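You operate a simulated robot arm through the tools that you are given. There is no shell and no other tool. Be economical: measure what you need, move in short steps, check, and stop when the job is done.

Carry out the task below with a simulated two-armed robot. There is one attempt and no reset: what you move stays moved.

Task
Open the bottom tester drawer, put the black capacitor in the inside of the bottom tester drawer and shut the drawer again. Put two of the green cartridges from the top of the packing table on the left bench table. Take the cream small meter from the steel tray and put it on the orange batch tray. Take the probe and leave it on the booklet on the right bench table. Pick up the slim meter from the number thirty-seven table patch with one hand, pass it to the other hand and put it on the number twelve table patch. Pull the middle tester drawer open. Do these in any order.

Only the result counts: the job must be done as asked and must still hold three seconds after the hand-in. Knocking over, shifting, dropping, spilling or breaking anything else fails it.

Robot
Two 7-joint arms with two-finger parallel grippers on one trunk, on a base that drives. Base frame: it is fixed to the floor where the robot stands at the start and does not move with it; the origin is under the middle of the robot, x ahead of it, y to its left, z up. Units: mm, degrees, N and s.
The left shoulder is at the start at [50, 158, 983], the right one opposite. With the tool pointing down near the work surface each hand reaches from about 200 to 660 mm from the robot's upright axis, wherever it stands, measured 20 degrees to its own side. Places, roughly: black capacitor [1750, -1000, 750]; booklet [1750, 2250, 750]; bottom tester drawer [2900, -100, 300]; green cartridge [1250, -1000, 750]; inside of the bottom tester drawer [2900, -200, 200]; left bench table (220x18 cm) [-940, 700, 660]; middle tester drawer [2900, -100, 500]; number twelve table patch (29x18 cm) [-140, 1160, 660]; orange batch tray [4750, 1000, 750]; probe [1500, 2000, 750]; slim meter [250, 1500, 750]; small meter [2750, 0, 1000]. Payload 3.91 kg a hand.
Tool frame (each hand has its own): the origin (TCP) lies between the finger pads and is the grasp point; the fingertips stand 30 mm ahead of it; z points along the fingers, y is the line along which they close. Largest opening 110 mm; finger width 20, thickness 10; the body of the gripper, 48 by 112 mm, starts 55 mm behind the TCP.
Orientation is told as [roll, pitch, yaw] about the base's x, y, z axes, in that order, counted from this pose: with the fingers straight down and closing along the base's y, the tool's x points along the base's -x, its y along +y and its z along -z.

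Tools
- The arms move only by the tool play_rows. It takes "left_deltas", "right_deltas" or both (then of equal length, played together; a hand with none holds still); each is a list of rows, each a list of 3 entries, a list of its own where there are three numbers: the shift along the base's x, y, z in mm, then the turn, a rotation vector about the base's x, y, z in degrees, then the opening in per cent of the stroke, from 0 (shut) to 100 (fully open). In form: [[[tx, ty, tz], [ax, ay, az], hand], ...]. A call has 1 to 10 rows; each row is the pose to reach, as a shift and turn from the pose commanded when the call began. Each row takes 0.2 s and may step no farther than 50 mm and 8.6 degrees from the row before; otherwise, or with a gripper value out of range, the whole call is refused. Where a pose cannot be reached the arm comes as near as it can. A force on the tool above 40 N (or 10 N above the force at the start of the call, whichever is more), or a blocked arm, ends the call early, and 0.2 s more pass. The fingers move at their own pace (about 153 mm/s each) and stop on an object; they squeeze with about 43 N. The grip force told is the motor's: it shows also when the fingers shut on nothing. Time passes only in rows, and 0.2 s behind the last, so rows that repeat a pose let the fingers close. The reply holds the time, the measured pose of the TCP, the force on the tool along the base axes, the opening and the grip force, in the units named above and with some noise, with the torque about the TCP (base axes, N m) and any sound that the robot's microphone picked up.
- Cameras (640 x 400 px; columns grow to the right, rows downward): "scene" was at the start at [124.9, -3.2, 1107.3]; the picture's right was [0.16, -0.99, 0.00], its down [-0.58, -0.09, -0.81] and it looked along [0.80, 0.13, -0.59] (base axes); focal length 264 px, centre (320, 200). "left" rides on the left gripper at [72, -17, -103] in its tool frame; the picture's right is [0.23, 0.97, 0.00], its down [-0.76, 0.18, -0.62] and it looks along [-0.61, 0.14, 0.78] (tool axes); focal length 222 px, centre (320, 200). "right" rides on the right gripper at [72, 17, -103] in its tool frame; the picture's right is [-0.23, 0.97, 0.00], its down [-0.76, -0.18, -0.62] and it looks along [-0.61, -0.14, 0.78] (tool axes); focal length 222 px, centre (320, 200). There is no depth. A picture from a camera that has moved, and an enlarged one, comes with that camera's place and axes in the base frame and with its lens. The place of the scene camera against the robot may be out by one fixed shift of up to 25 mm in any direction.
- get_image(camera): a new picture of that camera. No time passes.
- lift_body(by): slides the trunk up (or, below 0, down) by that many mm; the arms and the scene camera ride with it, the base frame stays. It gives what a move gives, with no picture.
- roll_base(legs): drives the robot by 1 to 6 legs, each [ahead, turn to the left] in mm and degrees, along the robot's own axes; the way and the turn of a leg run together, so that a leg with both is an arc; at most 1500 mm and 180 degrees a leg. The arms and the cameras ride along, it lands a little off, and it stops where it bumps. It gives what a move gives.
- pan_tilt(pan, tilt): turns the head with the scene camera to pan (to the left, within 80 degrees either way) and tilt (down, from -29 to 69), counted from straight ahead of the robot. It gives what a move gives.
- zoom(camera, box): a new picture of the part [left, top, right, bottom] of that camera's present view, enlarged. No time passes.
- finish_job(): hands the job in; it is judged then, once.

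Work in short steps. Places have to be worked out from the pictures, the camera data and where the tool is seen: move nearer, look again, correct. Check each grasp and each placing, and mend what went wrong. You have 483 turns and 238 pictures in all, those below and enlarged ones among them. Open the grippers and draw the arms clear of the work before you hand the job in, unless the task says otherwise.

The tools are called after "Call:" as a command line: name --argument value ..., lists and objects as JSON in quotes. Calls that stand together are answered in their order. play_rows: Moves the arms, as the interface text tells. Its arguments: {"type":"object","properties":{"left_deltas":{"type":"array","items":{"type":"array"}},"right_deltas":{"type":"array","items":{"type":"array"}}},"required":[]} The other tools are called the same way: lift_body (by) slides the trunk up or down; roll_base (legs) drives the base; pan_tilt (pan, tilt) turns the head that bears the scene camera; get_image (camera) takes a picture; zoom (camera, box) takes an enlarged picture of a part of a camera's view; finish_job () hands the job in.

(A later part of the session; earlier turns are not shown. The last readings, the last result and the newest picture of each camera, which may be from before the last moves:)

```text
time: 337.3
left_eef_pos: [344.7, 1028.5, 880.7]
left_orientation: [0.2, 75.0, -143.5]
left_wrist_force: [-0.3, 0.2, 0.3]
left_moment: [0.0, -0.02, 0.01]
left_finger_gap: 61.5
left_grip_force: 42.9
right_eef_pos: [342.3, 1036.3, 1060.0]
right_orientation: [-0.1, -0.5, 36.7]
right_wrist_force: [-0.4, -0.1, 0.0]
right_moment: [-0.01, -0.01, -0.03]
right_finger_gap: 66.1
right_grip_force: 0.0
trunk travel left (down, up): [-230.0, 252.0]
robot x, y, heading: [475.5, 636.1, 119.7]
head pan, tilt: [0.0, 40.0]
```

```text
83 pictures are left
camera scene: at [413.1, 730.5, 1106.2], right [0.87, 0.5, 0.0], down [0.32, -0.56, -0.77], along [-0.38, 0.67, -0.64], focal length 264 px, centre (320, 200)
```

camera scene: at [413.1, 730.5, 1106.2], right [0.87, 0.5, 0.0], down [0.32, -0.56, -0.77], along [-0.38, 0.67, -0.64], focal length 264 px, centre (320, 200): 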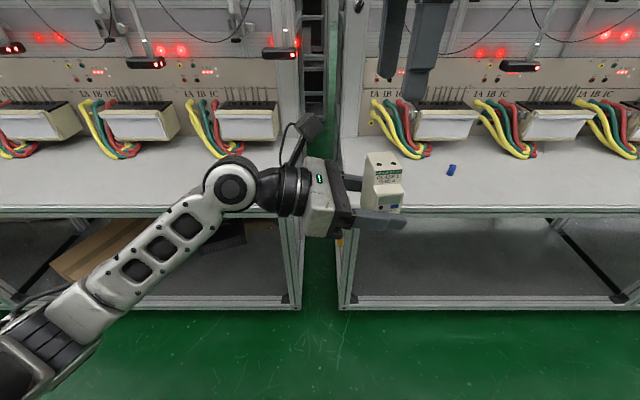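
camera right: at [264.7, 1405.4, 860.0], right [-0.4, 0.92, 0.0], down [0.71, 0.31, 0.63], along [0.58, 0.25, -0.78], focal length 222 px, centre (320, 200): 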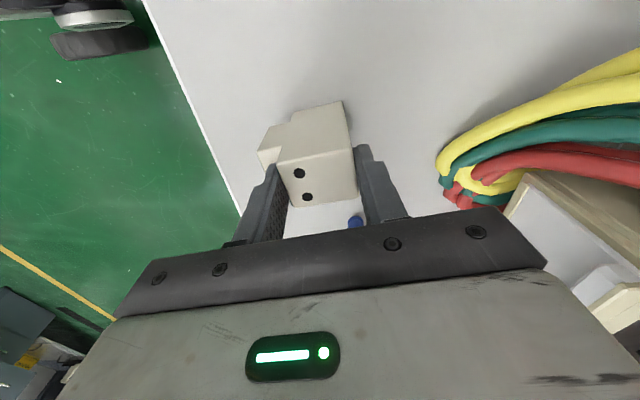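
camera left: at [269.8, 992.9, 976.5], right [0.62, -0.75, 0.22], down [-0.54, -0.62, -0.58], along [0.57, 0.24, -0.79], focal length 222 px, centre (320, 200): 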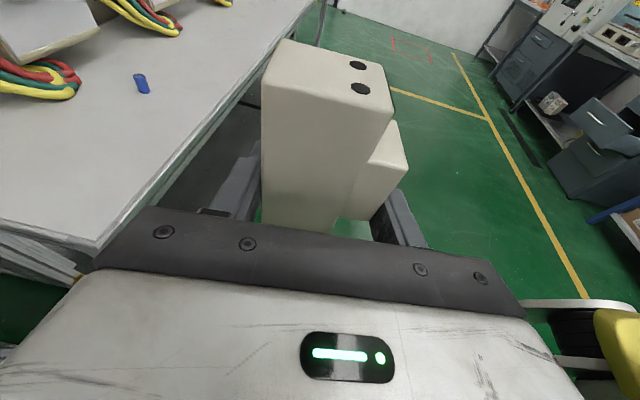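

Hand-over done: the left hand alone holds the meter. I move the right hand away, then drive 353 mm left to face patch 12.

Call:
play_rows --right_deltas '[[[45, 3, 0], [0, 0, 0], 60], [[90, 6, 0], [0, 0, 0], 60], [[134, 8, 0], [0, 0, 0], 60]]'

Call:
roll_base --legs '[[0, 90], [353, 0], [0, -90]]'

Call:
get_image --camera "scene"

```text
time: 338.1
left_eef_pos: [344.8, 1027.8, 880.6]
left_orientation: [0.1, 75.3, -143.5]
left_wrist_force: [0.0, -0.9, 0.2]
left_moment: [-0.02, -0.02, -0.01]
left_finger_gap: 61.3
left_grip_force: 43.2
right_eef_pos: [473.2, 1040.1, 1056.4]
right_orientation: [-0.2, -0.5, 36.8]
right_wrist_force: [-0.2, 0.6, -0.2]
right_moment: [0.0, -0.02, 0.02]
right_finger_gap: 66.0
right_grip_force: 0.1
trunk travel left (down, up): [-230.0, 252.0]
robot x, y, heading: [480.4, 635.1, 120.0]
head pan, tilt: [0.0, 40.0]
```

```text
time: 348.2
left_eef_pos: [54.6, 851.7, 880.9]
left_orientation: [0.3, 75.1, -145.0]
left_wrist_force: [-0.6, 0.2, 1.2]
left_moment: [0.0, 0.01, -0.04]
left_finger_gap: 61.8
left_grip_force: 43.4
right_eef_pos: [182.4, 861.0, 1057.7]
right_orientation: [0.0, -0.5, 35.2]
right_wrist_force: [0.7, 0.0, 0.4]
right_moment: [-0.02, 0.02, -0.03]
right_finger_gap: 66.0
right_grip_force: 0.1
trunk travel left (down, up): [-230.0, 252.0]
robot x, y, heading: [175.8, 461.0, 118.0]
head pan, tilt: [0.0, 40.0]
```

```text
82 pictures are left
camera scene: at [115.6, 552.2, 1106.2], right [0.88, 0.47, 0.0], down [0.3, -0.57, -0.77], along [-0.36, 0.67, -0.64], focal length 264 px, centre (320, 200)
```

scene: 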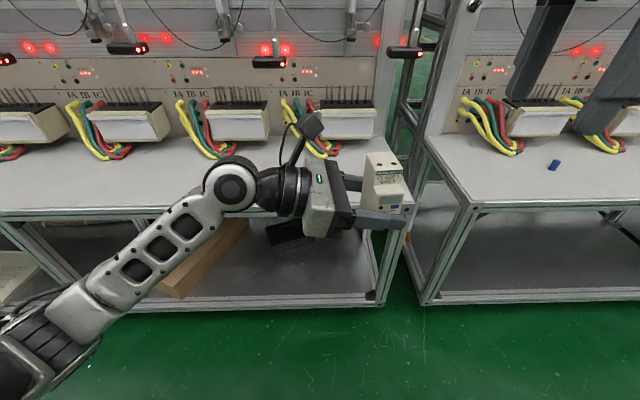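

I correct heading +2° and roll 280 mm forward, so the meter is above the bench front.

Call:
roll_base --legs '[[0, 2], [280, 0]]'

Call:
pan_tilt --pan 10 --tilt 50

Call:
get_image --camera "scene"

Call:
get_image --camera "left"

```text
time: 350.5
left_eef_pos: [-97.0, 1082.5, 880.5]
left_orientation: [0.3, 75.2, -143.0]
left_wrist_force: [-0.6, -0.2, 0.4]
left_moment: [0.0, -0.01, -0.03]
left_finger_gap: 61.6
left_grip_force: 42.9
right_eef_pos: [32.0, 1097.5, 1056.6]
right_orientation: [-0.1, -0.6, 37.2]
right_wrist_force: [-0.6, 0.2, -0.3]
right_moment: [0.02, 0.02, 0.01]
right_finger_gap: 66.0
right_grip_force: 0.0
trunk travel left (down, up): [-230.0, 252.0]
robot x, y, heading: [39.9, 694.8, 120.1]
head pan, tilt: [0.0, 40.0]
```

```text
time: 351.2
left_eef_pos: [-97.0, 1083.0, 880.2]
left_orientation: [0.3, 75.2, -143.0]
left_wrist_force: [0.4, -0.2, 0.0]
left_moment: [-0.02, 0.03, -0.02]
left_finger_gap: 61.5
left_grip_force: 43.0
right_eef_pos: [31.8, 1096.5, 1056.6]
right_orientation: [-0.1, -0.5, 37.2]
right_wrist_force: [-0.2, -0.1, 0.1]
right_moment: [0.01, -0.02, -0.02]
right_finger_gap: 65.9
right_grip_force: 0.1
trunk travel left (down, up): [-230.0, 252.0]
robot x, y, heading: [40.1, 696.2, 120.2]
head pan, tilt: [10.0, 50.0]
```

```text
81 pictures are left
camera scene: at [-33.1, 771.8, 1092.1], right [0.76, 0.65, 0.0], down [0.49, -0.58, -0.64], along [-0.42, 0.49, -0.77], focal length 264 px, centre (320, 200)
```

scene: 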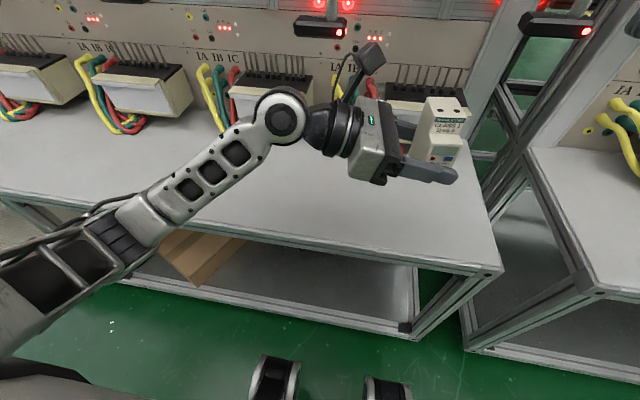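

```text
80 pictures are left
camera left: at [-171.5, 1047.7, 976.1], right [0.63, -0.74, 0.22], down [-0.53, -0.62, -0.58], along [0.57, 0.25, -0.79], focal length 222 px, centre (320, 200)
```

left: 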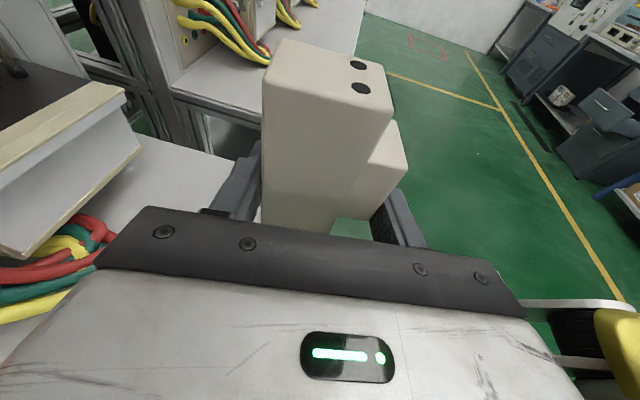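

All clear: I extend 74 mm forward, then lower toward the patch (TCP ≈705).

Call:
play_rows --left_deltas '[[[-18, 32, 0], [0, 0, 0], 30], [[-37, 64, 0], [0, 0, 0], 30], [[-37, 64, -40], [0, 0, 0], 30], [[-37, 64, -80], [0, 0, 0], 30], [[-37, 64, -120], [0, 0, 0], 30]]'

Call:
get_image --camera "scene"

Call:
get_image --camera "left"

```text
time: 352.4
left_eef_pos: [-132.6, 1145.6, 760.9]
left_orientation: [0.1, 75.3, -143.1]
left_wrist_force: [1.1, 0.7, 0.5]
left_moment: [0.0, -0.01, 0.0]
left_finger_gap: 61.4
left_grip_force: 42.8
right_eef_pos: [32.3, 1097.5, 1057.8]
right_orientation: [0.0, -0.5, 37.2]
right_wrist_force: [0.1, 1.4, 0.5]
right_moment: [0.01, 0.03, 0.0]
right_finger_gap: 66.1
right_grip_force: 0.1
trunk travel left (down, up): [-230.0, 252.0]
robot x, y, heading: [38.3, 695.2, 120.1]
head pan, tilt: [10.0, 50.0]
```

```text
79 pictures are left
camera scene: at [-33.1, 771.8, 1092.1], right [0.76, 0.65, 0.0], down [0.49, -0.58, -0.64], along [-0.42, 0.49, -0.77], focal length 264 px, centre (320, 200)
```

scene: 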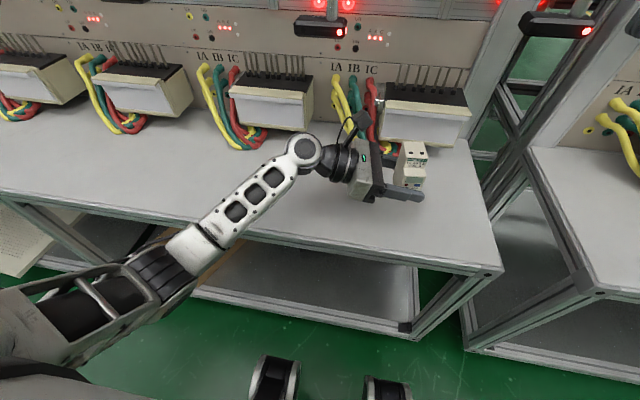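

```text
78 pictures are left
camera left: at [-206.1, 1110.1, 856.5], right [0.63, -0.75, 0.22], down [-0.53, -0.62, -0.58], along [0.57, 0.25, -0.79], focal length 222 px, centre (320, 200)
```

left: 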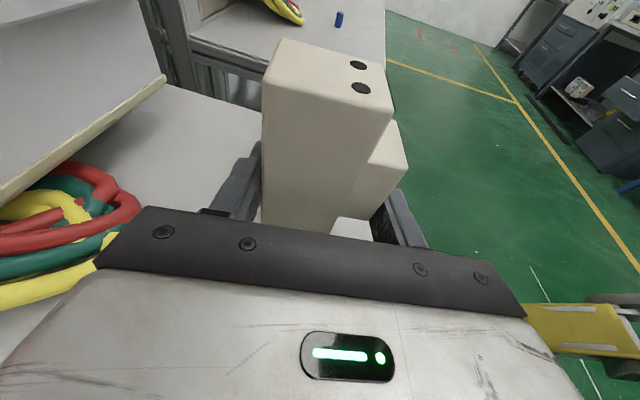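

Still clear. I lower to TCP ≈700, then in small steps.

Call:
play_rows --left_deltas '[[[0, 0, -30], [0, 0, 0], 30], [[0, 0, -58], [0, 0, 0], 30]]'

Call:
zoom --camera "scene" --box '[140, 80, 500, 300]'

```text
time: 353.0
left_eef_pos: [-132.0, 1147.0, 702.6]
left_orientation: [0.0, 75.3, -143.1]
left_wrist_force: [0.1, 0.0, -0.1]
left_moment: [-0.01, 0.01, 0.0]
left_finger_gap: 61.2
left_grip_force: 42.9
right_eef_pos: [31.6, 1097.2, 1057.0]
right_orientation: [-0.1, -0.5, 37.3]
right_wrist_force: [-1.4, -0.9, 0.0]
right_moment: [0.01, -0.01, 0.02]
right_finger_gap: 66.2
right_grip_force: 0.2
trunk travel left (down, up): [-230.0, 252.0]
robot x, y, heading: [41.1, 697.0, 120.3]
head pan, tilt: [10.0, 50.0]
```

```text
1.78 times, centred on (320, 190) of scene
camera zoom: at [-33.1, 771.8, 1092.0], right [0.76, 0.65, 0.0], down [0.49, -0.58, -0.64], along [-0.42, 0.49, -0.77], focal length 468 px, centre (320, 218)
```

zoom: 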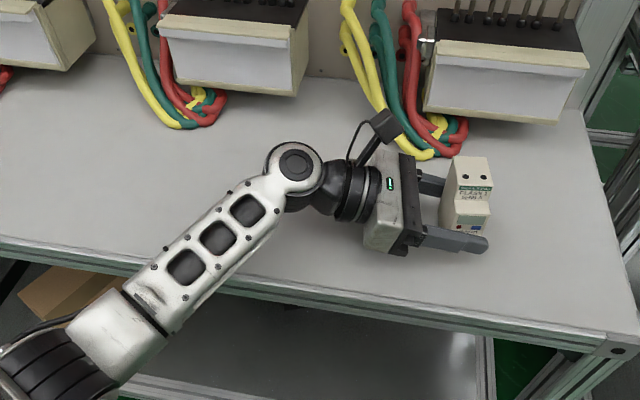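

Call:
play_rows --left_deltas '[[[0, 0, -4], [0, 0, 0], 30], [[0, 0, -8], [0, 0, 0], 30]]'

Call:
play_rows --left_deltas '[[[0, 0, -3], [0, 0, 0], 30], [[0, 0, -6], [0, 0, 0], 30]]'

```text
time: 353.6
left_eef_pos: [-135.0, 1147.4, 695.0]
left_orientation: [0.0, 75.1, -143.2]
left_wrist_force: [0.1, 0.2, -0.7]
left_moment: [-0.02, -0.01, 0.0]
left_finger_gap: 61.6
left_grip_force: 43.2
right_eef_pos: [32.8, 1096.8, 1056.4]
right_orientation: [-0.1, -0.5, 37.2]
right_wrist_force: [0.5, 0.3, 0.7]
right_moment: [0.06, -0.02, 0.02]
right_finger_gap: 66.2
right_grip_force: 0.1
trunk travel left (down, up): [-230.0, 252.0]
robot x, y, heading: [38.6, 694.6, 120.1]
head pan, tilt: [10.0, 50.0]
```

```text
time: 354.2
left_eef_pos: [-133.9, 1146.1, 687.7]
left_orientation: [0.2, 75.2, -143.1]
left_wrist_force: [1.0, -1.5, 0.7]
left_moment: [-0.02, 0.05, 0.05]
left_finger_gap: 61.7
left_grip_force: 42.5
right_eef_pos: [31.7, 1096.6, 1058.2]
right_orientation: [-0.2, -0.5, 37.2]
right_wrist_force: [0.8, 0.1, -0.2]
right_moment: [-0.02, 0.01, 0.02]
right_finger_gap: 66.1
right_grip_force: 0.2
trunk travel left (down, up): [-230.0, 252.0]
robot x, y, heading: [41.5, 697.8, 120.3]
head pan, tilt: [10.0, 50.0]
```

Call:
play_rows --left_deltas '[[[0, 0, -2], [0, 0, 0], 30], [[0, 0, -4], [0, 0, 0], 30]]'

```text
time: 354.8
left_eef_pos: [-133.8, 1146.8, 688.6]
left_orientation: [-0.6, 75.6, -143.7]
left_wrist_force: [-1.6, -11.3, 20.5]
left_moment: [-1.47, 1.11, 0.42]
left_finger_gap: 61.5
left_grip_force: 43.3
right_eef_pos: [31.2, 1095.4, 1057.5]
right_orientation: [0.1, -0.6, 37.2]
right_wrist_force: [0.7, 0.9, 0.3]
right_moment: [0.02, 0.02, -0.01]
right_finger_gap: 66.1
right_grip_force: 0.1
trunk travel left (down, up): [-230.0, 252.0]
robot x, y, heading: [42.7, 694.9, 120.1]
head pan, tilt: [10.0, 50.0]
```

Contact with the bench (20 N). I relax, open wide, and withdraw along the finger axis.

Call:
play_rows --left_deltas '[[[0, 0, 4], [0, 0, 0], 30], [[0, 0, 4], [0, 0, 0], 60], [[0, 0, 4], [0, 0, 0], 80], [[0, 0, 4], [0, 0, 0], 100], [[0, 0, 4], [0, 0, 0], 100]]'

Call:
get_image --camera "left"

```text
time: 356.0
left_eef_pos: [-133.3, 1145.1, 687.2]
left_orientation: [0.3, 75.2, -143.0]
left_wrist_force: [3.2, 1.9, 5.3]
left_moment: [-0.1, 0.29, -0.09]
left_finger_gap: 109.8
left_grip_force: 0.1
right_eef_pos: [31.8, 1096.6, 1057.6]
right_orientation: [-0.1, -0.5, 37.2]
right_wrist_force: [-0.3, 0.2, -0.1]
right_moment: [0.0, 0.01, 0.01]
right_finger_gap: 65.8
right_grip_force: 0.0
trunk travel left (down, up): [-230.0, 252.0]
robot x, y, heading: [39.4, 693.5, 120.1]
head pan, tilt: [10.0, 50.0]
```

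```text
76 pictures are left
camera left: at [-208.7, 1110.3, 784.6], right [0.63, -0.75, 0.22], down [-0.53, -0.62, -0.58], along [0.57, 0.25, -0.79], focal length 222 px, centre (320, 200)
```

left: 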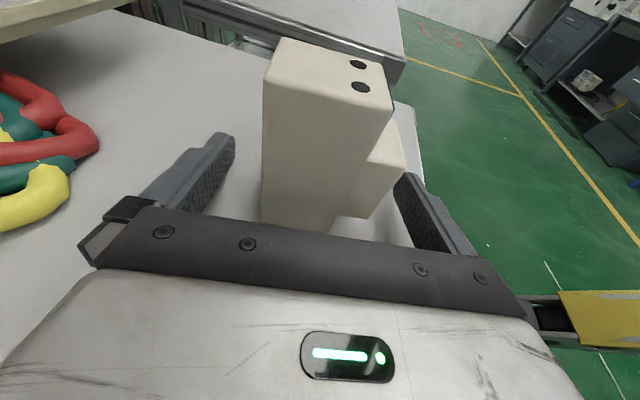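

Released, the meter stands. Withdraw along the finger axis.

Call:
play_rows --left_deltas '[[[-16, -12, 6], [0, 0, 0], 100], [[-39, -29, 13], [0, 0, 0], 100], [[-70, -52, 22], [0, 0, 0], 100], [[-98, -73, 40], [0, 0, 0], 100], [[-98, -73, 80], [0, 0, 0], 100], [[-98, -73, 120], [0, 0, 0], 100], [[-98, -73, 160], [0, 0, 0], 100]]'

Call:
get_image --camera "scene"

```text
time: 357.6
left_eef_pos: [-234.2, 1075.2, 848.9]
left_orientation: [0.4, 75.2, -142.8]
left_wrist_force: [-0.3, -0.2, 0.8]
left_moment: [0.02, 0.02, 0.03]
left_finger_gap: 109.9
left_grip_force: 0.1
right_eef_pos: [32.4, 1097.3, 1057.7]
right_orientation: [-0.1, -0.5, 37.3]
right_wrist_force: [0.6, -0.2, 0.3]
right_moment: [0.01, -0.01, 0.01]
right_finger_gap: 66.0
right_grip_force: 0.0
trunk travel left (down, up): [-230.0, 252.0]
robot x, y, heading: [41.3, 695.8, 120.3]
head pan, tilt: [10.0, 50.0]
```

```text
75 pictures are left
camera scene: at [-33.1, 771.7, 1092.0], right [0.76, 0.65, 0.0], down [0.49, -0.58, -0.64], along [-0.42, 0.49, -0.77], focal length 264 px, centre (320, 200)
```

scene: 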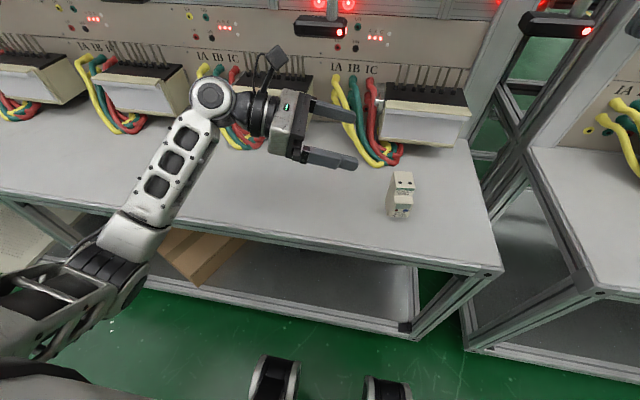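

The slim meter stands on patch 12. I back the base off and unwind the left hand to tool-down.

Call:
roll_base --legs '[[-350, 0]]'

Call:
play_rows --left_deltas '[[[-11, -14, 11], [-5, 6.7, 0], 100], [[-22, -28, 22], [-10, 13.4, 0], 100], [[-33, -42, 33], [-14.9, 20.1, 0], 100], [[-44, -56, 44], [-19.9, 26.8, 0], 100], [[-55, -70, 55], [-24.8, 33.4, 0], 100], [[-66, -84, 66], [-29.8, 40.1, 0], 100], [[-77, -98, 77], [-34.8, 46.8, 0], 100], [[-88, -112, 88], [-39.7, 53.5, 0], 100], [[-100, -127, 100], [-44.7, 60.2, 0], 100]]'

Call:
play_rows --left_deltas '[[[0, 0, 0], [0, 0, -8.5], 100], [[0, 0, 0], [0, 0, -17], 100], [[0, 0, 0], [0, 0, -25.5], 100], [[0, 0, 0], [0, 0, -34], 100], [[0, 0, 0], [0, 0, -42.5], 100], [[0, 0, 0], [0, 0, -51], 100], [[0, 0, 0], [0, 0, -59.5], 100], [[0, 0, 0], [0, 0, -68], 100], [[0, 0, 0], [0, 0, -76.5], 100], [[0, 0, 0], [0, 0, -85], 100]]' --right_deltas '[[[0, 0, 0], [0, 0, 8.3], 60], [[0, 0, 0], [0, 0, 16.6], 60], [[0, 0, 0], [0, 0, 24.9], 60], [[0, 0, 0], [0, 0, 33.2], 60], [[0, 0, 0], [0, 0, 41.5], 60], [[0, 0, 0], [0, 0, 49.8], 60], [[0, 0, 0], [0, 0, 58.1], 60], [[0, 0, 0], [0, 0, 66.4], 60], [[0, 0, 0], [0, 0, 74.7], 60], [[0, 0, 0], [0, 0, 83], 60]]'

Call:
get_image --camera "scene"

```text
time: 359.9
left_eef_pos: [-56.8, 770.0, 847.5]
left_orientation: [0.2, 75.2, -143.0]
left_wrist_force: [0.1, 0.2, -0.6]
left_moment: [-0.01, -0.02, -0.04]
left_finger_gap: 109.8
left_grip_force: 0.1
right_eef_pos: [207.9, 793.8, 1056.6]
right_orientation: [-0.2, -0.6, 37.3]
right_wrist_force: [0.0, 1.0, -0.1]
right_moment: [0.01, -0.04, -0.03]
right_finger_gap: 66.0
right_grip_force: 0.1
trunk travel left (down, up): [-230.0, 252.0]
robot x, y, heading: [219.1, 389.1, 120.1]
head pan, tilt: [10.0, 50.0]
```

```text
time: 361.9
left_eef_pos: [-157.1, 643.2, 947.5]
left_orientation: [-0.2, 0.0, -143.4]
left_wrist_force: [-0.5, -0.3, -1.0]
left_moment: [0.0, 0.0, -0.01]
left_finger_gap: 110.1
left_grip_force: 0.0
right_eef_pos: [207.0, 792.0, 1057.0]
right_orientation: [-0.1, -0.5, 37.2]
right_wrist_force: [-0.3, 0.2, 0.9]
right_moment: [0.01, -0.04, -0.02]
right_finger_gap: 66.3
right_grip_force: 0.1
trunk travel left (down, up): [-230.0, 252.0]
robot x, y, heading: [218.1, 392.4, 120.4]
head pan, tilt: [10.0, 50.0]
```

```text
time: 364.1
left_eef_pos: [-158.4, 643.9, 947.9]
left_orientation: [-0.1, 0.3, 131.6]
left_wrist_force: [0.1, 0.0, -1.0]
left_moment: [-0.03, 0.0, 0.01]
left_finger_gap: 110.0
left_grip_force: 0.0
right_eef_pos: [208.4, 793.9, 1057.6]
right_orientation: [-0.1, -0.5, 120.4]
right_wrist_force: [0.8, 0.1, 0.3]
right_moment: [0.02, -0.01, 0.0]
right_finger_gap: 66.2
right_grip_force: 0.1
trunk travel left (down, up): [-230.0, 252.0]
robot x, y, heading: [216.2, 391.0, 120.6]
head pan, tilt: [10.0, 50.0]
```

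```text
74 pictures are left
camera scene: at [144.1, 467.9, 1092.0], right [0.76, 0.65, 0.0], down [0.5, -0.58, -0.64], along [-0.42, 0.49, -0.77], focal length 264 px, centre (320, 200)
```

scene: 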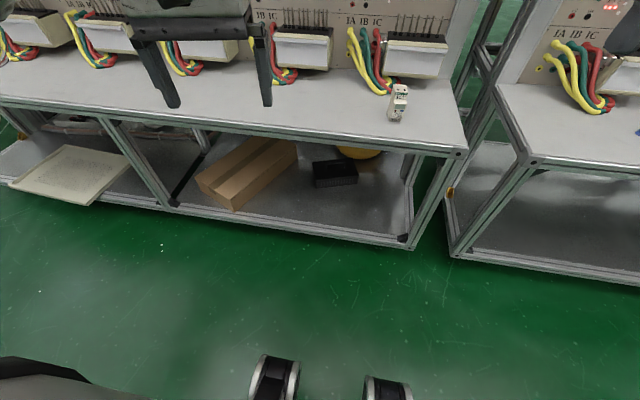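

Now the cartridges: I turn around and drive to the packing table.

Call:
roll_base --legs '[[0, -162.7], [1290, 0], [0, -17.9]]'

Call:
pan_tilt --pan 0 --tilt 35

Call:
get_image --camera "scene"

```text
time: 378.3
left_eef_pos: [1535.5, -736.2, 947.7]
left_orientation: [-0.2, 0.3, -49.0]
left_wrist_force: [0.3, 0.0, -1.2]
left_moment: [0.01, -0.02, -0.01]
left_finger_gap: 110.0
left_grip_force: 0.1
right_eef_pos: [1167.3, -882.7, 1056.1]
right_orientation: [-0.2, -0.5, -60.4]
right_wrist_force: [0.2, 0.9, -0.2]
right_moment: [0.01, 0.0, -0.01]
right_finger_gap: 66.1
right_grip_force: 0.1
trunk travel left (down, up): [-230.0, 252.0]
robot x, y, heading: [1163.5, -478.4, -60.2]
head pan, tilt: [10.0, 50.0]
```

```text
time: 379.0
left_eef_pos: [1536.1, -736.8, 947.5]
left_orientation: [-0.1, 0.2, -48.9]
left_wrist_force: [0.9, -0.7, 0.2]
left_moment: [-0.02, 0.02, 0.01]
left_finger_gap: 110.0
left_grip_force: 0.0
right_eef_pos: [1166.3, -882.2, 1056.3]
right_orientation: [-0.1, -0.5, -60.3]
right_wrist_force: [0.2, -0.8, 0.6]
right_moment: [-0.03, -0.02, 0.05]
right_finger_gap: 65.9
right_grip_force: 0.1
trunk travel left (down, up): [-230.0, 252.0]
robot x, y, heading: [1161.1, -481.1, -60.3]
head pan, tilt: [0.0, 35.0]
```

```text
73 pictures are left
camera scene: at [1227.0, -608.2, 1113.7], right [-0.87, -0.5, 0.0], down [-0.29, 0.5, -0.82], along [0.41, -0.71, -0.57], focal length 264 px, centre (320, 200)
```

scene: 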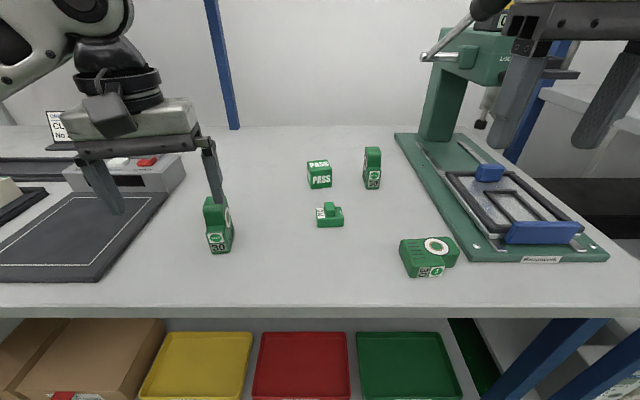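

Call:
zoom --camera "scene" --box '[180, 130, 480, 300]'

```text
2.13 times, centred on (330, 215) of scene
camera zoom: at [1227.0, -608.2, 1113.7], right [-0.87, -0.5, 0.0], down [-0.29, 0.5, -0.82], along [0.41, -0.71, -0.57], focal length 562 px, centre (299, 168)
```

zoom: 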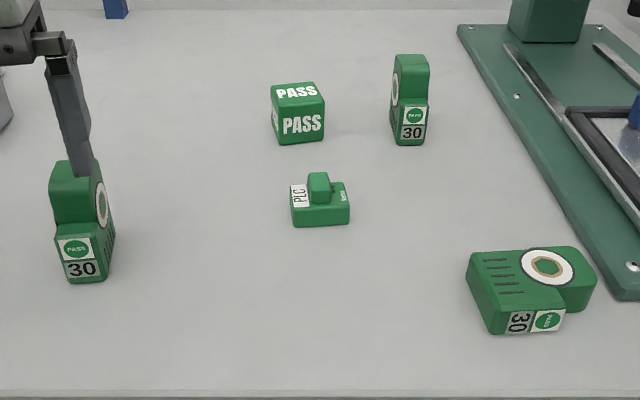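

Three identical "PASS 30" cartridges: left standing (A), back-right standing (B), one lying. I take A with the left and B with the right. First raise the left hand and roll 60 mm ahead.

Call:
play_rows --left_deltas '[[[0, 0, 45], [0, 0, -5], 80], [[0, 0, 70], [0, 0, -11], 80]]'

Call:
roll_base --legs '[[60, 0]]'

Call:
get_image --camera "left"

Call:
get_image --camera "right"

```text
time: 379.6
left_eef_pos: [1537.0, -736.8, 1019.1]
left_orientation: [-0.2, 0.3, -59.9]
left_wrist_force: [-0.2, -0.7, 0.0]
left_moment: [0.01, 0.0, 0.01]
left_finger_gap: 88.0
left_grip_force: 0.0
right_eef_pos: [1167.5, -882.0, 1055.3]
right_orientation: [-0.1, -0.5, -60.3]
right_wrist_force: [-1.3, -0.1, -0.4]
right_moment: [-0.04, -0.02, 0.01]
right_finger_gap: 66.1
right_grip_force: 0.0
trunk travel left (down, up): [-230.0, 252.0]
robot x, y, heading: [1166.8, -477.1, -60.2]
head pan, tilt: [0.0, 35.0]
```

```text
time: 380.6
left_eef_pos: [1567.1, -790.3, 1020.2]
left_orientation: [-0.2, 0.2, -59.8]
left_wrist_force: [0.2, -0.1, -0.5]
left_moment: [0.02, -0.01, 0.03]
left_finger_gap: 87.8
left_grip_force: 0.3
right_eef_pos: [1198.5, -935.3, 1055.7]
right_orientation: [-0.2, -0.5, -60.3]
right_wrist_force: [0.4, 0.1, -0.8]
right_moment: [0.01, 0.02, 0.0]
right_finger_gap: 66.0
right_grip_force: 0.0
trunk travel left (down, up): [-230.0, 252.0]
robot x, y, heading: [1195.3, -535.0, -60.0]
head pan, tilt: [0.0, 35.0]
```

```text
71 pictures are left
camera left: at [1518.3, -736.1, 1123.2], right [0.73, 0.69, 0.0], down [0.54, -0.57, 0.62], along [0.42, -0.45, -0.79], focal length 222 px, centre (320, 200)
```

left: 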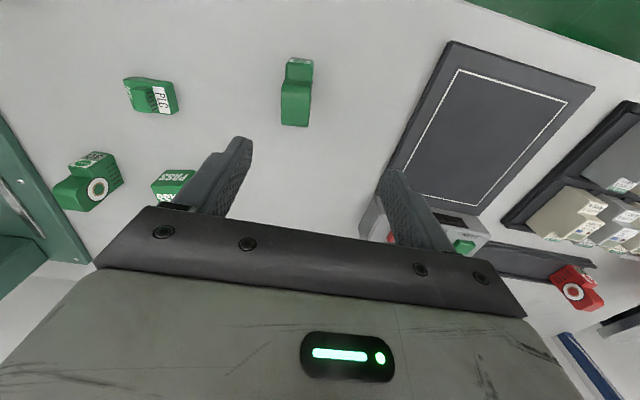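

```text
70 pictures are left
camera right: at [1176.4, -861.5, 1159.5], right [0.96, 0.29, 0.0], down [0.22, -0.74, 0.63], along [0.18, -0.6, -0.78], focal length 222 px, centre (320, 200)
```

right: 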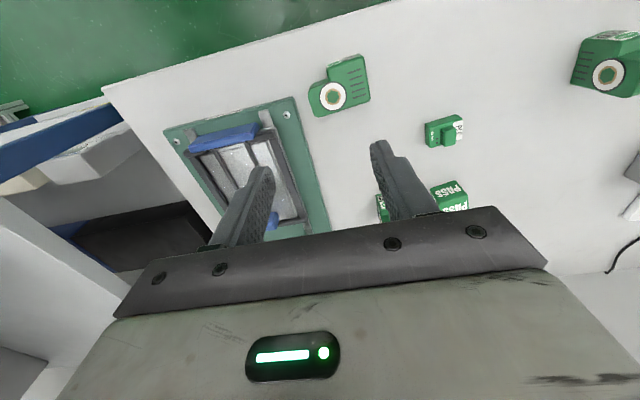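

A's top ≈(1543,-800). I center the left hand over it and lower to z≈960.

Call:
play_rows --left_deltas '[[[-12, -5, -30], [0, 0, 0], 80], [[-24, -10, -60], [0, 0, 0], 80]]'

Call:
get_image --camera "left"

```text
time: 381.2
left_eef_pos: [1542.5, -800.3, 959.3]
left_orientation: [-0.3, 0.1, -59.8]
left_wrist_force: [0.5, 0.5, 0.7]
left_moment: [0.0, -0.02, -0.01]
left_finger_gap: 88.2
left_grip_force: 0.1
right_eef_pos: [1197.9, -935.8, 1057.0]
right_orientation: [-0.1, -0.5, -60.4]
right_wrist_force: [-0.1, -0.2, -0.5]
right_moment: [0.05, 0.01, 0.0]
right_finger_gap: 66.0
right_grip_force: 0.0
trunk travel left (down, up): [-230.0, 252.0]
robot x, y, heading: [1195.7, -530.8, -60.1]
head pan, tilt: [0.0, 35.0]
```

```text
69 pictures are left
camera left: at [1493.6, -746.1, 1062.9], right [0.73, 0.69, 0.0], down [0.54, -0.57, 0.62], along [0.42, -0.45, -0.78], focal length 222 px, centre (320, 200)
```

left: 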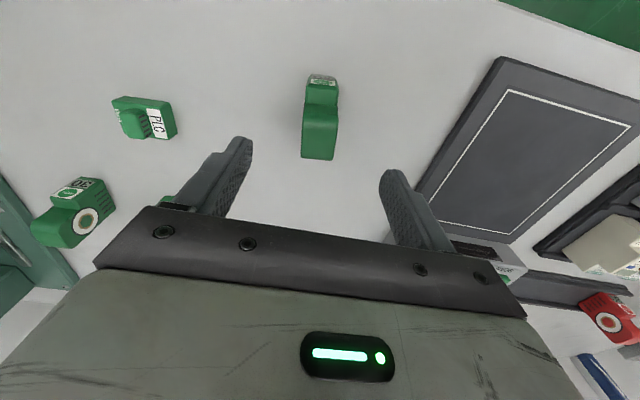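

A's upper part center ≈(1546,-806), top z≈859, turned ~13°. I rotate +13°, descend to z≈836, and grasp.

Call:
play_rows --left_deltas '[[[2, -3, -35], [0, 0, 6.5], 80], [[4, -6, -70], [0, 0, 13], 80], [[4, -6, -100], [0, 0, 13], 80], [[4, -6, -123], [0, 0, 13], 80]]'

Call:
get_image --camera "left"

```text
time: 382.2
left_eef_pos: [1547.5, -806.1, 836.6]
left_orientation: [-0.2, 0.2, -46.7]
left_wrist_force: [0.3, -0.2, -0.3]
left_moment: [-0.02, -0.03, 0.02]
left_finger_gap: 88.0
left_grip_force: 0.1
right_eef_pos: [1197.7, -934.9, 1056.1]
right_orientation: [-0.1, -0.6, -60.3]
right_wrist_force: [0.3, 0.3, -0.6]
right_moment: [0.03, 0.01, 0.01]
right_finger_gap: 65.8
right_grip_force: 0.1
trunk travel left (down, up): [-230.0, 252.0]
robot x, y, heading: [1195.5, -533.2, -59.9]
head pan, tilt: [0.0, 35.0]
```

```text
68 pictures are left
camera left: at [1486.8, -764.2, 940.3], right [0.55, 0.83, 0.0], down [0.65, -0.43, 0.62], along [0.52, -0.35, -0.78], focal length 222 px, centre (320, 200)
```

left: 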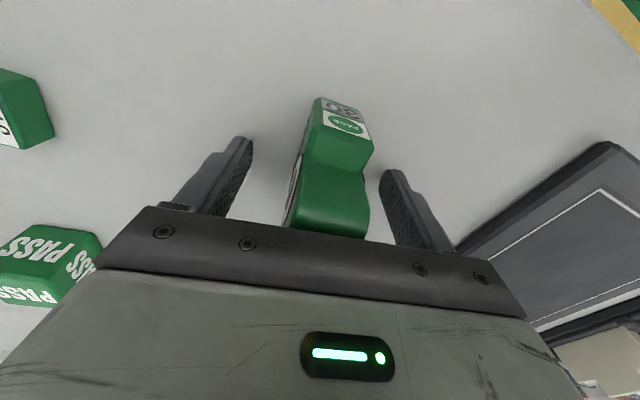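

Fingers straddle it. Close and lift.

Call:
play_rows --left_deltas '[[[0, 0, 0], [0, 0, 0], 50], [[0, 0, 0], [0, 0, 0], 25], [[0, 0, 0], [0, 0, 0], 5], [[0, 0, 0], [0, 0, 0], 5], [[0, 0, 20], [0, 0, 0], 5], [[0, 0, 65], [0, 0, 0], 5], [[0, 0, 110], [0, 0, 0], 5], [[-15, 26, 150], [0, 0, 0], 5], [[-35, 61, 160], [0, 0, 0], 5]]'

Call:
get_image --camera "left"

```text
time: 384.2
left_eef_pos: [1510.8, -741.8, 996.0]
left_orientation: [-0.2, 0.1, -46.9]
left_wrist_force: [-0.3, -0.2, -1.2]
left_moment: [0.02, 0.0, -0.04]
left_finger_gap: 29.6
left_grip_force: 43.3
right_eef_pos: [1197.5, -934.3, 1057.4]
right_orientation: [0.0, -0.5, -60.3]
right_wrist_force: [0.2, -0.3, -0.1]
right_moment: [0.05, 0.03, 0.03]
right_finger_gap: 66.1
right_grip_force: 0.0
trunk travel left (down, up): [-230.0, 252.0]
robot x, y, heading: [1195.8, -530.8, -60.2]
head pan, tilt: [0.0, 35.0]
```

```text
67 pictures are left
camera left: at [1451.1, -700.6, 1098.8], right [0.55, 0.83, 0.0], down [0.65, -0.43, 0.62], along [0.51, -0.34, -0.79], focal length 222 px, centre (320, 200)
```

left: 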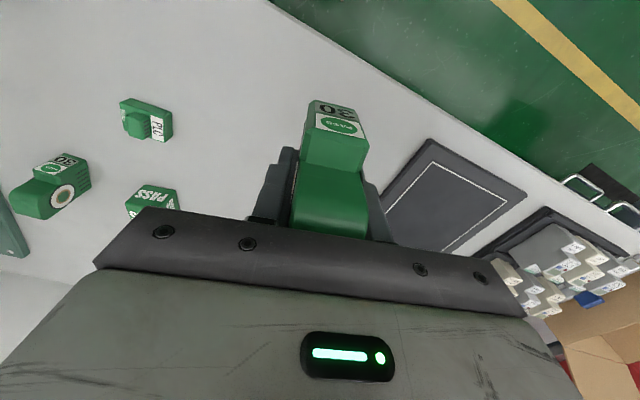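

A is held (29.6 mm). Now B with the right hand: approach above ≈(1368,-1095).

Call:
play_rows --right_deltas '[[[28, -27, 0], [0, 0, 0], 70], [[57, -54, 0], [0, 0, 0], 70], [[85, -81, -10], [0, 0, 0], 70], [[113, -107, -20], [0, 0, 0], 70], [[142, -134, -30], [0, 0, 0], 70]]'

Call:
get_image --camera "right"

Call:
get_image --camera "scene"

```text
time: 384.9
left_eef_pos: [1510.4, -741.3, 995.5]
left_orientation: [-0.3, 0.3, -46.8]
left_wrist_force: [-0.8, 0.0, -2.4]
left_moment: [-0.02, -0.02, 0.0]
left_finger_gap: 29.3
left_grip_force: 42.7
right_eef_pos: [1249.7, -984.4, 1058.7]
right_orientation: [-0.6, 0.1, -60.7]
right_wrist_force: [-11.0, 12.6, -0.7]
right_moment: [-1.16, -0.92, -0.63]
right_finger_gap: 76.9
right_grip_force: 0.0
trunk travel left (down, up): [-230.0, 252.0]
robot x, y, heading: [1194.5, -534.3, -60.3]
head pan, tilt: [0.0, 35.0]
stopped in row 3 (right hand): the force on the tool passed its limit at 95 N (the readings are from after the stop); the commanded pose is now the measured one
```

```text
66 pictures are left
camera right: at [1229.7, -911.5, 1163.1], right [0.96, 0.28, -0.01], down [0.22, -0.75, 0.62], along [0.16, -0.6, -0.78], focal length 222 px, centre (320, 200)
```

right: 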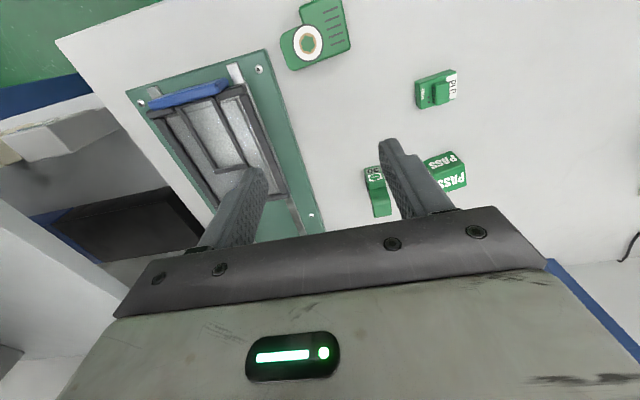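

```text
65 pictures are left
camera scene: at [1255.4, -659.2, 1114.0], right [-0.87, -0.49, 0.0], down [-0.28, 0.5, -0.82], along [0.41, -0.71, -0.57], focal length 264 px, centre (320, 200)
```

scene: 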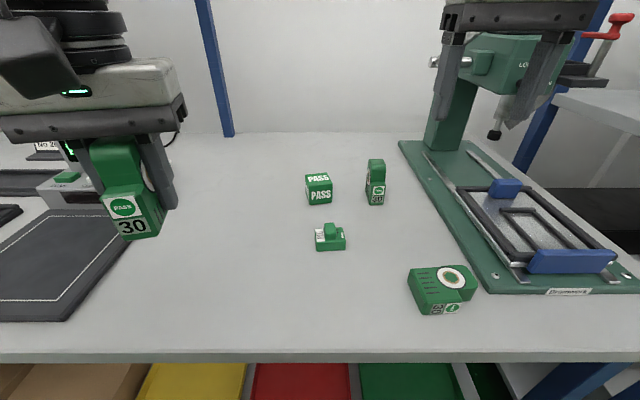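

The right hand hit the press lever. I retreat the way it came and inspect.

Call:
play_rows --right_deltas '[[[-20, 30, 0], [0, 0, 0], 70], [[-45, 60, 0], [0, 0, 0], 70], [[-65, 95, 0], [0, 0, 0], 70], [[-85, 130, 0], [0, 0, 0], 70]]'

Call:
pan_tilt --pan -25 --tilt 20

Call:
get_image --camera "scene"

```text
time: 385.9
left_eef_pos: [1511.5, -742.1, 995.6]
left_orientation: [-0.2, 0.3, -46.9]
left_wrist_force: [-0.3, 0.2, -1.2]
left_moment: [0.0, -0.01, -0.02]
left_finger_gap: 29.7
left_grip_force: 43.2
right_eef_pos: [1167.3, -854.7, 1061.0]
right_orientation: [-0.7, 0.3, -60.8]
right_wrist_force: [-0.6, -0.7, 0.2]
right_moment: [0.05, 0.02, -0.01]
right_finger_gap: 76.9
right_grip_force: 0.1
trunk travel left (down, up): [-230.0, 252.0]
robot x, y, heading: [1197.8, -533.4, -60.1]
head pan, tilt: [0.0, 35.0]
```

```text
time: 386.8
left_eef_pos: [1512.0, -742.6, 994.8]
left_orientation: [-0.2, 0.3, -46.8]
left_wrist_force: [1.0, 0.0, 0.2]
left_moment: [0.03, 0.02, -0.02]
left_finger_gap: 29.5
left_grip_force: 43.2
right_eef_pos: [1169.6, -855.5, 1060.6]
right_orientation: [-0.6, 0.3, -60.7]
right_wrist_force: [0.2, -0.1, 0.0]
right_moment: [-0.02, 0.02, 0.02]
right_finger_gap: 76.8
right_grip_force: 0.0
trunk travel left (down, up): [-230.0, 252.0]
robot x, y, heading: [1194.7, -531.7, -60.5]
head pan, tilt: [-25.0, 20.0]
```

```text
64 pictures are left
camera scene: at [1221.1, -677.1, 1137.6], right [-1.0, -0.08, 0.0], down [-0.03, 0.34, -0.94], along [0.08, -0.94, -0.34], focal length 264 px, centre (320, 200)
```

scene: 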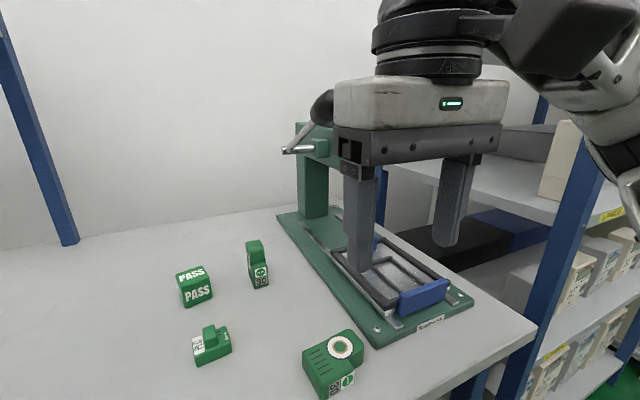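

The lever looks undisturbed. B is awkward under the lever for the right arm, so I take the lying cartridge C with the right hand instead: move above ≈(1204,-925).

Call:
play_rows --right_deltas '[[[15, -30, -30], [0, 0, 0], 80], [[33, -60, -60], [0, 0, 0], 80], [[33, -60, -95], [0, 0, 0], 80]]'

Call:
get_image --camera "right"

```text
time: 387.6
left_eef_pos: [1511.8, -743.4, 995.1]
left_orientation: [-0.2, 0.4, -46.9]
left_wrist_force: [0.0, -0.1, -0.6]
left_moment: [0.01, -0.01, 0.01]
left_finger_gap: 29.5
left_grip_force: 42.9
right_eef_pos: [1203.2, -917.1, 965.2]
right_orientation: [-0.6, 0.2, -60.8]
right_wrist_force: [0.3, 0.5, 0.3]
right_moment: [0.0, -0.02, -0.02]
right_finger_gap: 88.0
right_grip_force: 0.0
trunk travel left (down, up): [-230.0, 252.0]
robot x, y, heading: [1194.3, -531.7, -60.3]
head pan, tilt: [-25.0, 20.0]
```

```text
63 pictures are left
camera right: at [1182.4, -843.3, 1068.4], right [0.96, 0.28, -0.01], down [0.22, -0.75, 0.62], along [0.17, -0.6, -0.78], focal length 222 px, centre (320, 200)
```

right: 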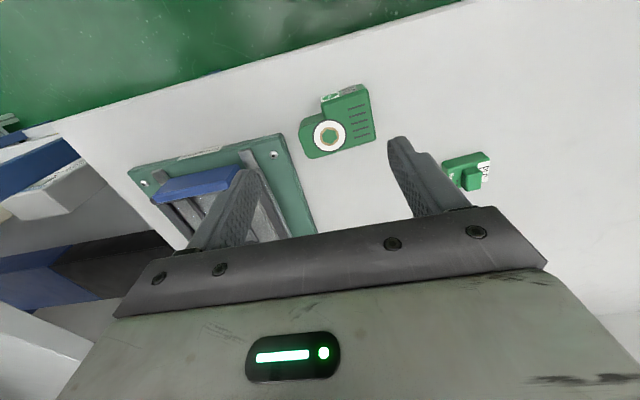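

C's lower block: center ≈(1236,-914), depth ~55 along ‑55°. I yaw the right hand −84° to grip it front-to-back, at height first.

Call:
play_rows --right_deltas '[[[3, 0, 0], [0, 0, -8.4], 80], [[7, 0, 0], [0, 0, -16.8], 80], [[10, 1, 0], [0, 0, -25.2], 80], [[13, 1, 0], [0, 0, -33.6], 80], [[17, 1, 0], [0, 0, -42], 80], [[20, 2, 0], [0, 0, -50.4], 80], [[23, 2, 0], [0, 0, -58.8], 80], [[27, 2, 0], [0, 0, -67.2], 80], [[30, 3, 0], [0, 0, -75.6], 80], [[33, 3, 0], [0, 0, -83.8], 80]]'

Call:
get_image --camera "right"

```text
time: 389.8
left_eef_pos: [1511.2, -743.2, 995.0]
left_orientation: [-0.2, 0.2, -46.8]
left_wrist_force: [-0.1, 0.1, -1.2]
left_moment: [0.02, -0.02, 0.01]
left_finger_gap: 29.4
left_grip_force: 43.3
right_eef_pos: [1233.0, -913.7, 962.7]
right_orientation: [-0.6, 0.3, -144.6]
right_wrist_force: [-0.2, -0.3, 0.2]
right_moment: [0.01, 0.0, -0.02]
right_finger_gap: 87.9
right_grip_force: 0.0
trunk travel left (down, up): [-230.0, 252.0]
robot x, y, heading: [1195.9, -530.0, -60.3]
head pan, tilt: [-25.0, 20.0]
```

```text
62 pictures are left
camera right: at [1301.9, -885.9, 1066.7], right [0.38, -0.93, -0.01], down [-0.72, -0.3, 0.62], along [-0.58, -0.23, -0.78], focal length 222 px, centre (320, 200)
```

right: 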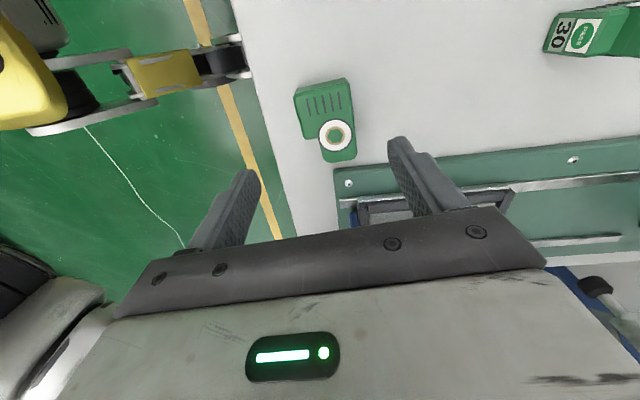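

Aligned to within 8 mm. I descend to z≈826 and grasp.

Call:
play_rows --right_deltas '[[[4, 0, -40], [0, 0, 0], 80], [[8, 0, -80], [0, 0, 0], 80], [[8, 0, -115], [0, 0, 0], 80], [[8, 0, -135], [0, 0, 0], 80]]'

Call:
get_image --camera "right"

```text
time: 390.8
left_eef_pos: [1511.5, -743.4, 994.7]
left_orientation: [-0.2, 0.2, -46.7]
left_wrist_force: [-1.2, -0.8, -1.7]
left_moment: [-0.03, -0.02, -0.04]
left_finger_gap: 29.4
left_grip_force: 42.6
right_eef_pos: [1240.5, -912.1, 829.6]
right_orientation: [-0.4, 0.4, -144.5]
right_wrist_force: [0.0, -0.4, 0.2]
right_moment: [-0.05, -0.01, -0.05]
right_finger_gap: 87.7
right_grip_force: 0.1
trunk travel left (down, up): [-230.0, 252.0]
robot x, y, heading: [1194.1, -534.2, -60.1]
head pan, tilt: [-25.0, 20.0]
```

```text
61 pictures are left
camera right: at [1309.7, -883.8, 934.1], right [0.38, -0.92, -0.01], down [-0.72, -0.3, 0.62], along [-0.58, -0.23, -0.78], focal length 222 px, centre (320, 200)
```

right: 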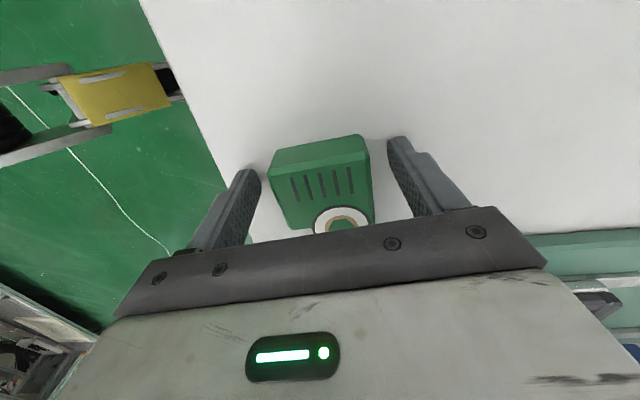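

Straddled well. Close and lift.

Call:
play_rows --right_deltas '[[[0, 0, 0], [0, 0, 0], 60], [[0, 0, 0], [0, 0, 0], 40], [[0, 0, 0], [0, 0, 0], 20], [[0, 0, 0], [0, 0, 0], 20], [[0, 0, 20], [0, 0, 0], 20], [[0, 0, 65], [0, 0, 0], 20], [[-5, 9, 110], [0, 0, 0], 20], [[-12, 21, 150], [0, 0, 0], 20]]'

Call:
get_image --camera "right"

```text
time: 392.6
left_eef_pos: [1511.1, -743.3, 993.4]
left_orientation: [-0.2, 0.3, -46.7]
left_wrist_force: [-0.2, 0.1, -1.0]
left_moment: [0.01, -0.01, -0.02]
left_finger_gap: 29.4
left_grip_force: 42.6
right_eef_pos: [1227.7, -890.3, 979.6]
right_orientation: [-0.6, 0.3, -144.4]
right_wrist_force: [0.6, -0.1, -1.0]
right_moment: [0.02, 0.0, 0.03]
right_finger_gap: 57.0
right_grip_force: 43.1
trunk travel left (down, up): [-230.0, 252.0]
robot x, y, heading: [1194.5, -534.7, -60.3]
head pan, tilt: [-25.0, 20.0]
```

```text
60 pictures are left
camera right: at [1297.5, -862.7, 1082.4], right [0.38, -0.92, -0.01], down [-0.72, -0.3, 0.62], along [-0.58, -0.23, -0.78], focal length 222 px, centre (320, 200)
```

right: 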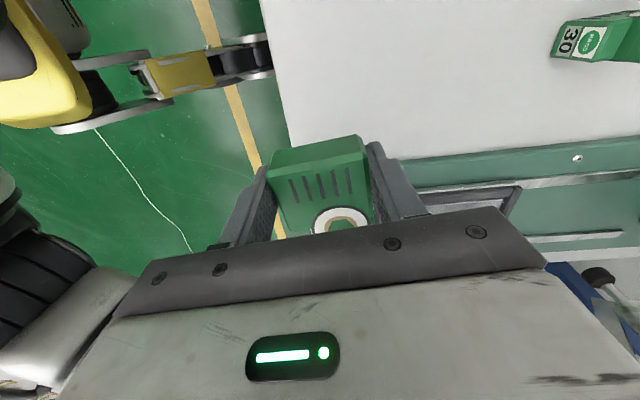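

Both cartridges are held, and the press position is unchanged (within measurement). I back off and drive to the left bench.

Call:
roll_base --legs '[[-400, 0], [0, -146.2], [1295, 0], [0, -33.5]]'

Call:
pan_tilt --pan 0 --tilt 35

Call:
get_image --camera "scene"

```text
time: 408.9
left_eef_pos: [-479.9, 621.1, 995.3]
left_orientation: [-0.3, 0.4, 132.1]
left_wrist_force: [0.6, 0.4, -1.0]
left_moment: [-0.01, 0.03, 0.02]
left_finger_gap: 29.4
left_grip_force: 43.2
right_eef_pos: [-194.5, 765.8, 978.1]
right_orientation: [-0.6, 0.2, 34.5]
right_wrist_force: [0.1, -0.5, -0.9]
right_moment: [-0.01, 0.04, -0.02]
right_finger_gap: 57.3
right_grip_force: 43.2
trunk travel left (down, up): [-230.0, 252.0]
robot x, y, heading: [-165.5, 406.9, 118.6]
head pan, tilt: [-25.0, 20.0]
```

```text
time: 409.8
left_eef_pos: [-480.1, 621.3, 994.5]
left_orientation: [-0.2, 0.3, 132.3]
left_wrist_force: [-0.6, 0.2, -0.5]
left_moment: [0.01, 0.03, 0.01]
left_finger_gap: 29.7
left_grip_force: 43.2
right_eef_pos: [-195.1, 763.9, 978.1]
right_orientation: [-0.6, 0.3, 34.5]
right_wrist_force: [-0.2, -1.2, -1.0]
right_moment: [0.01, 0.01, 0.0]
right_finger_gap: 57.2
right_grip_force: 42.7
trunk travel left (down, up): [-230.0, 252.0]
robot x, y, heading: [-167.0, 406.4, 118.5]
head pan, tilt: [0.0, 35.0]
```

```text
59 pictures are left
camera scene: at [-230.9, 501.1, 1113.8], right [0.88, 0.48, 0.0], down [0.28, -0.5, -0.82], along [-0.39, 0.72, -0.57], focal length 264 px, centre (320, 200)
```

scene: 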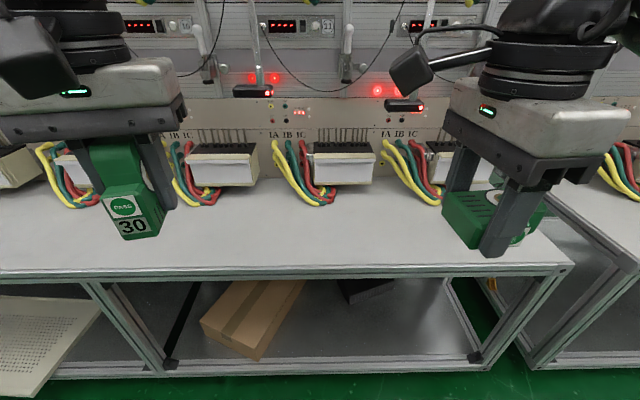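

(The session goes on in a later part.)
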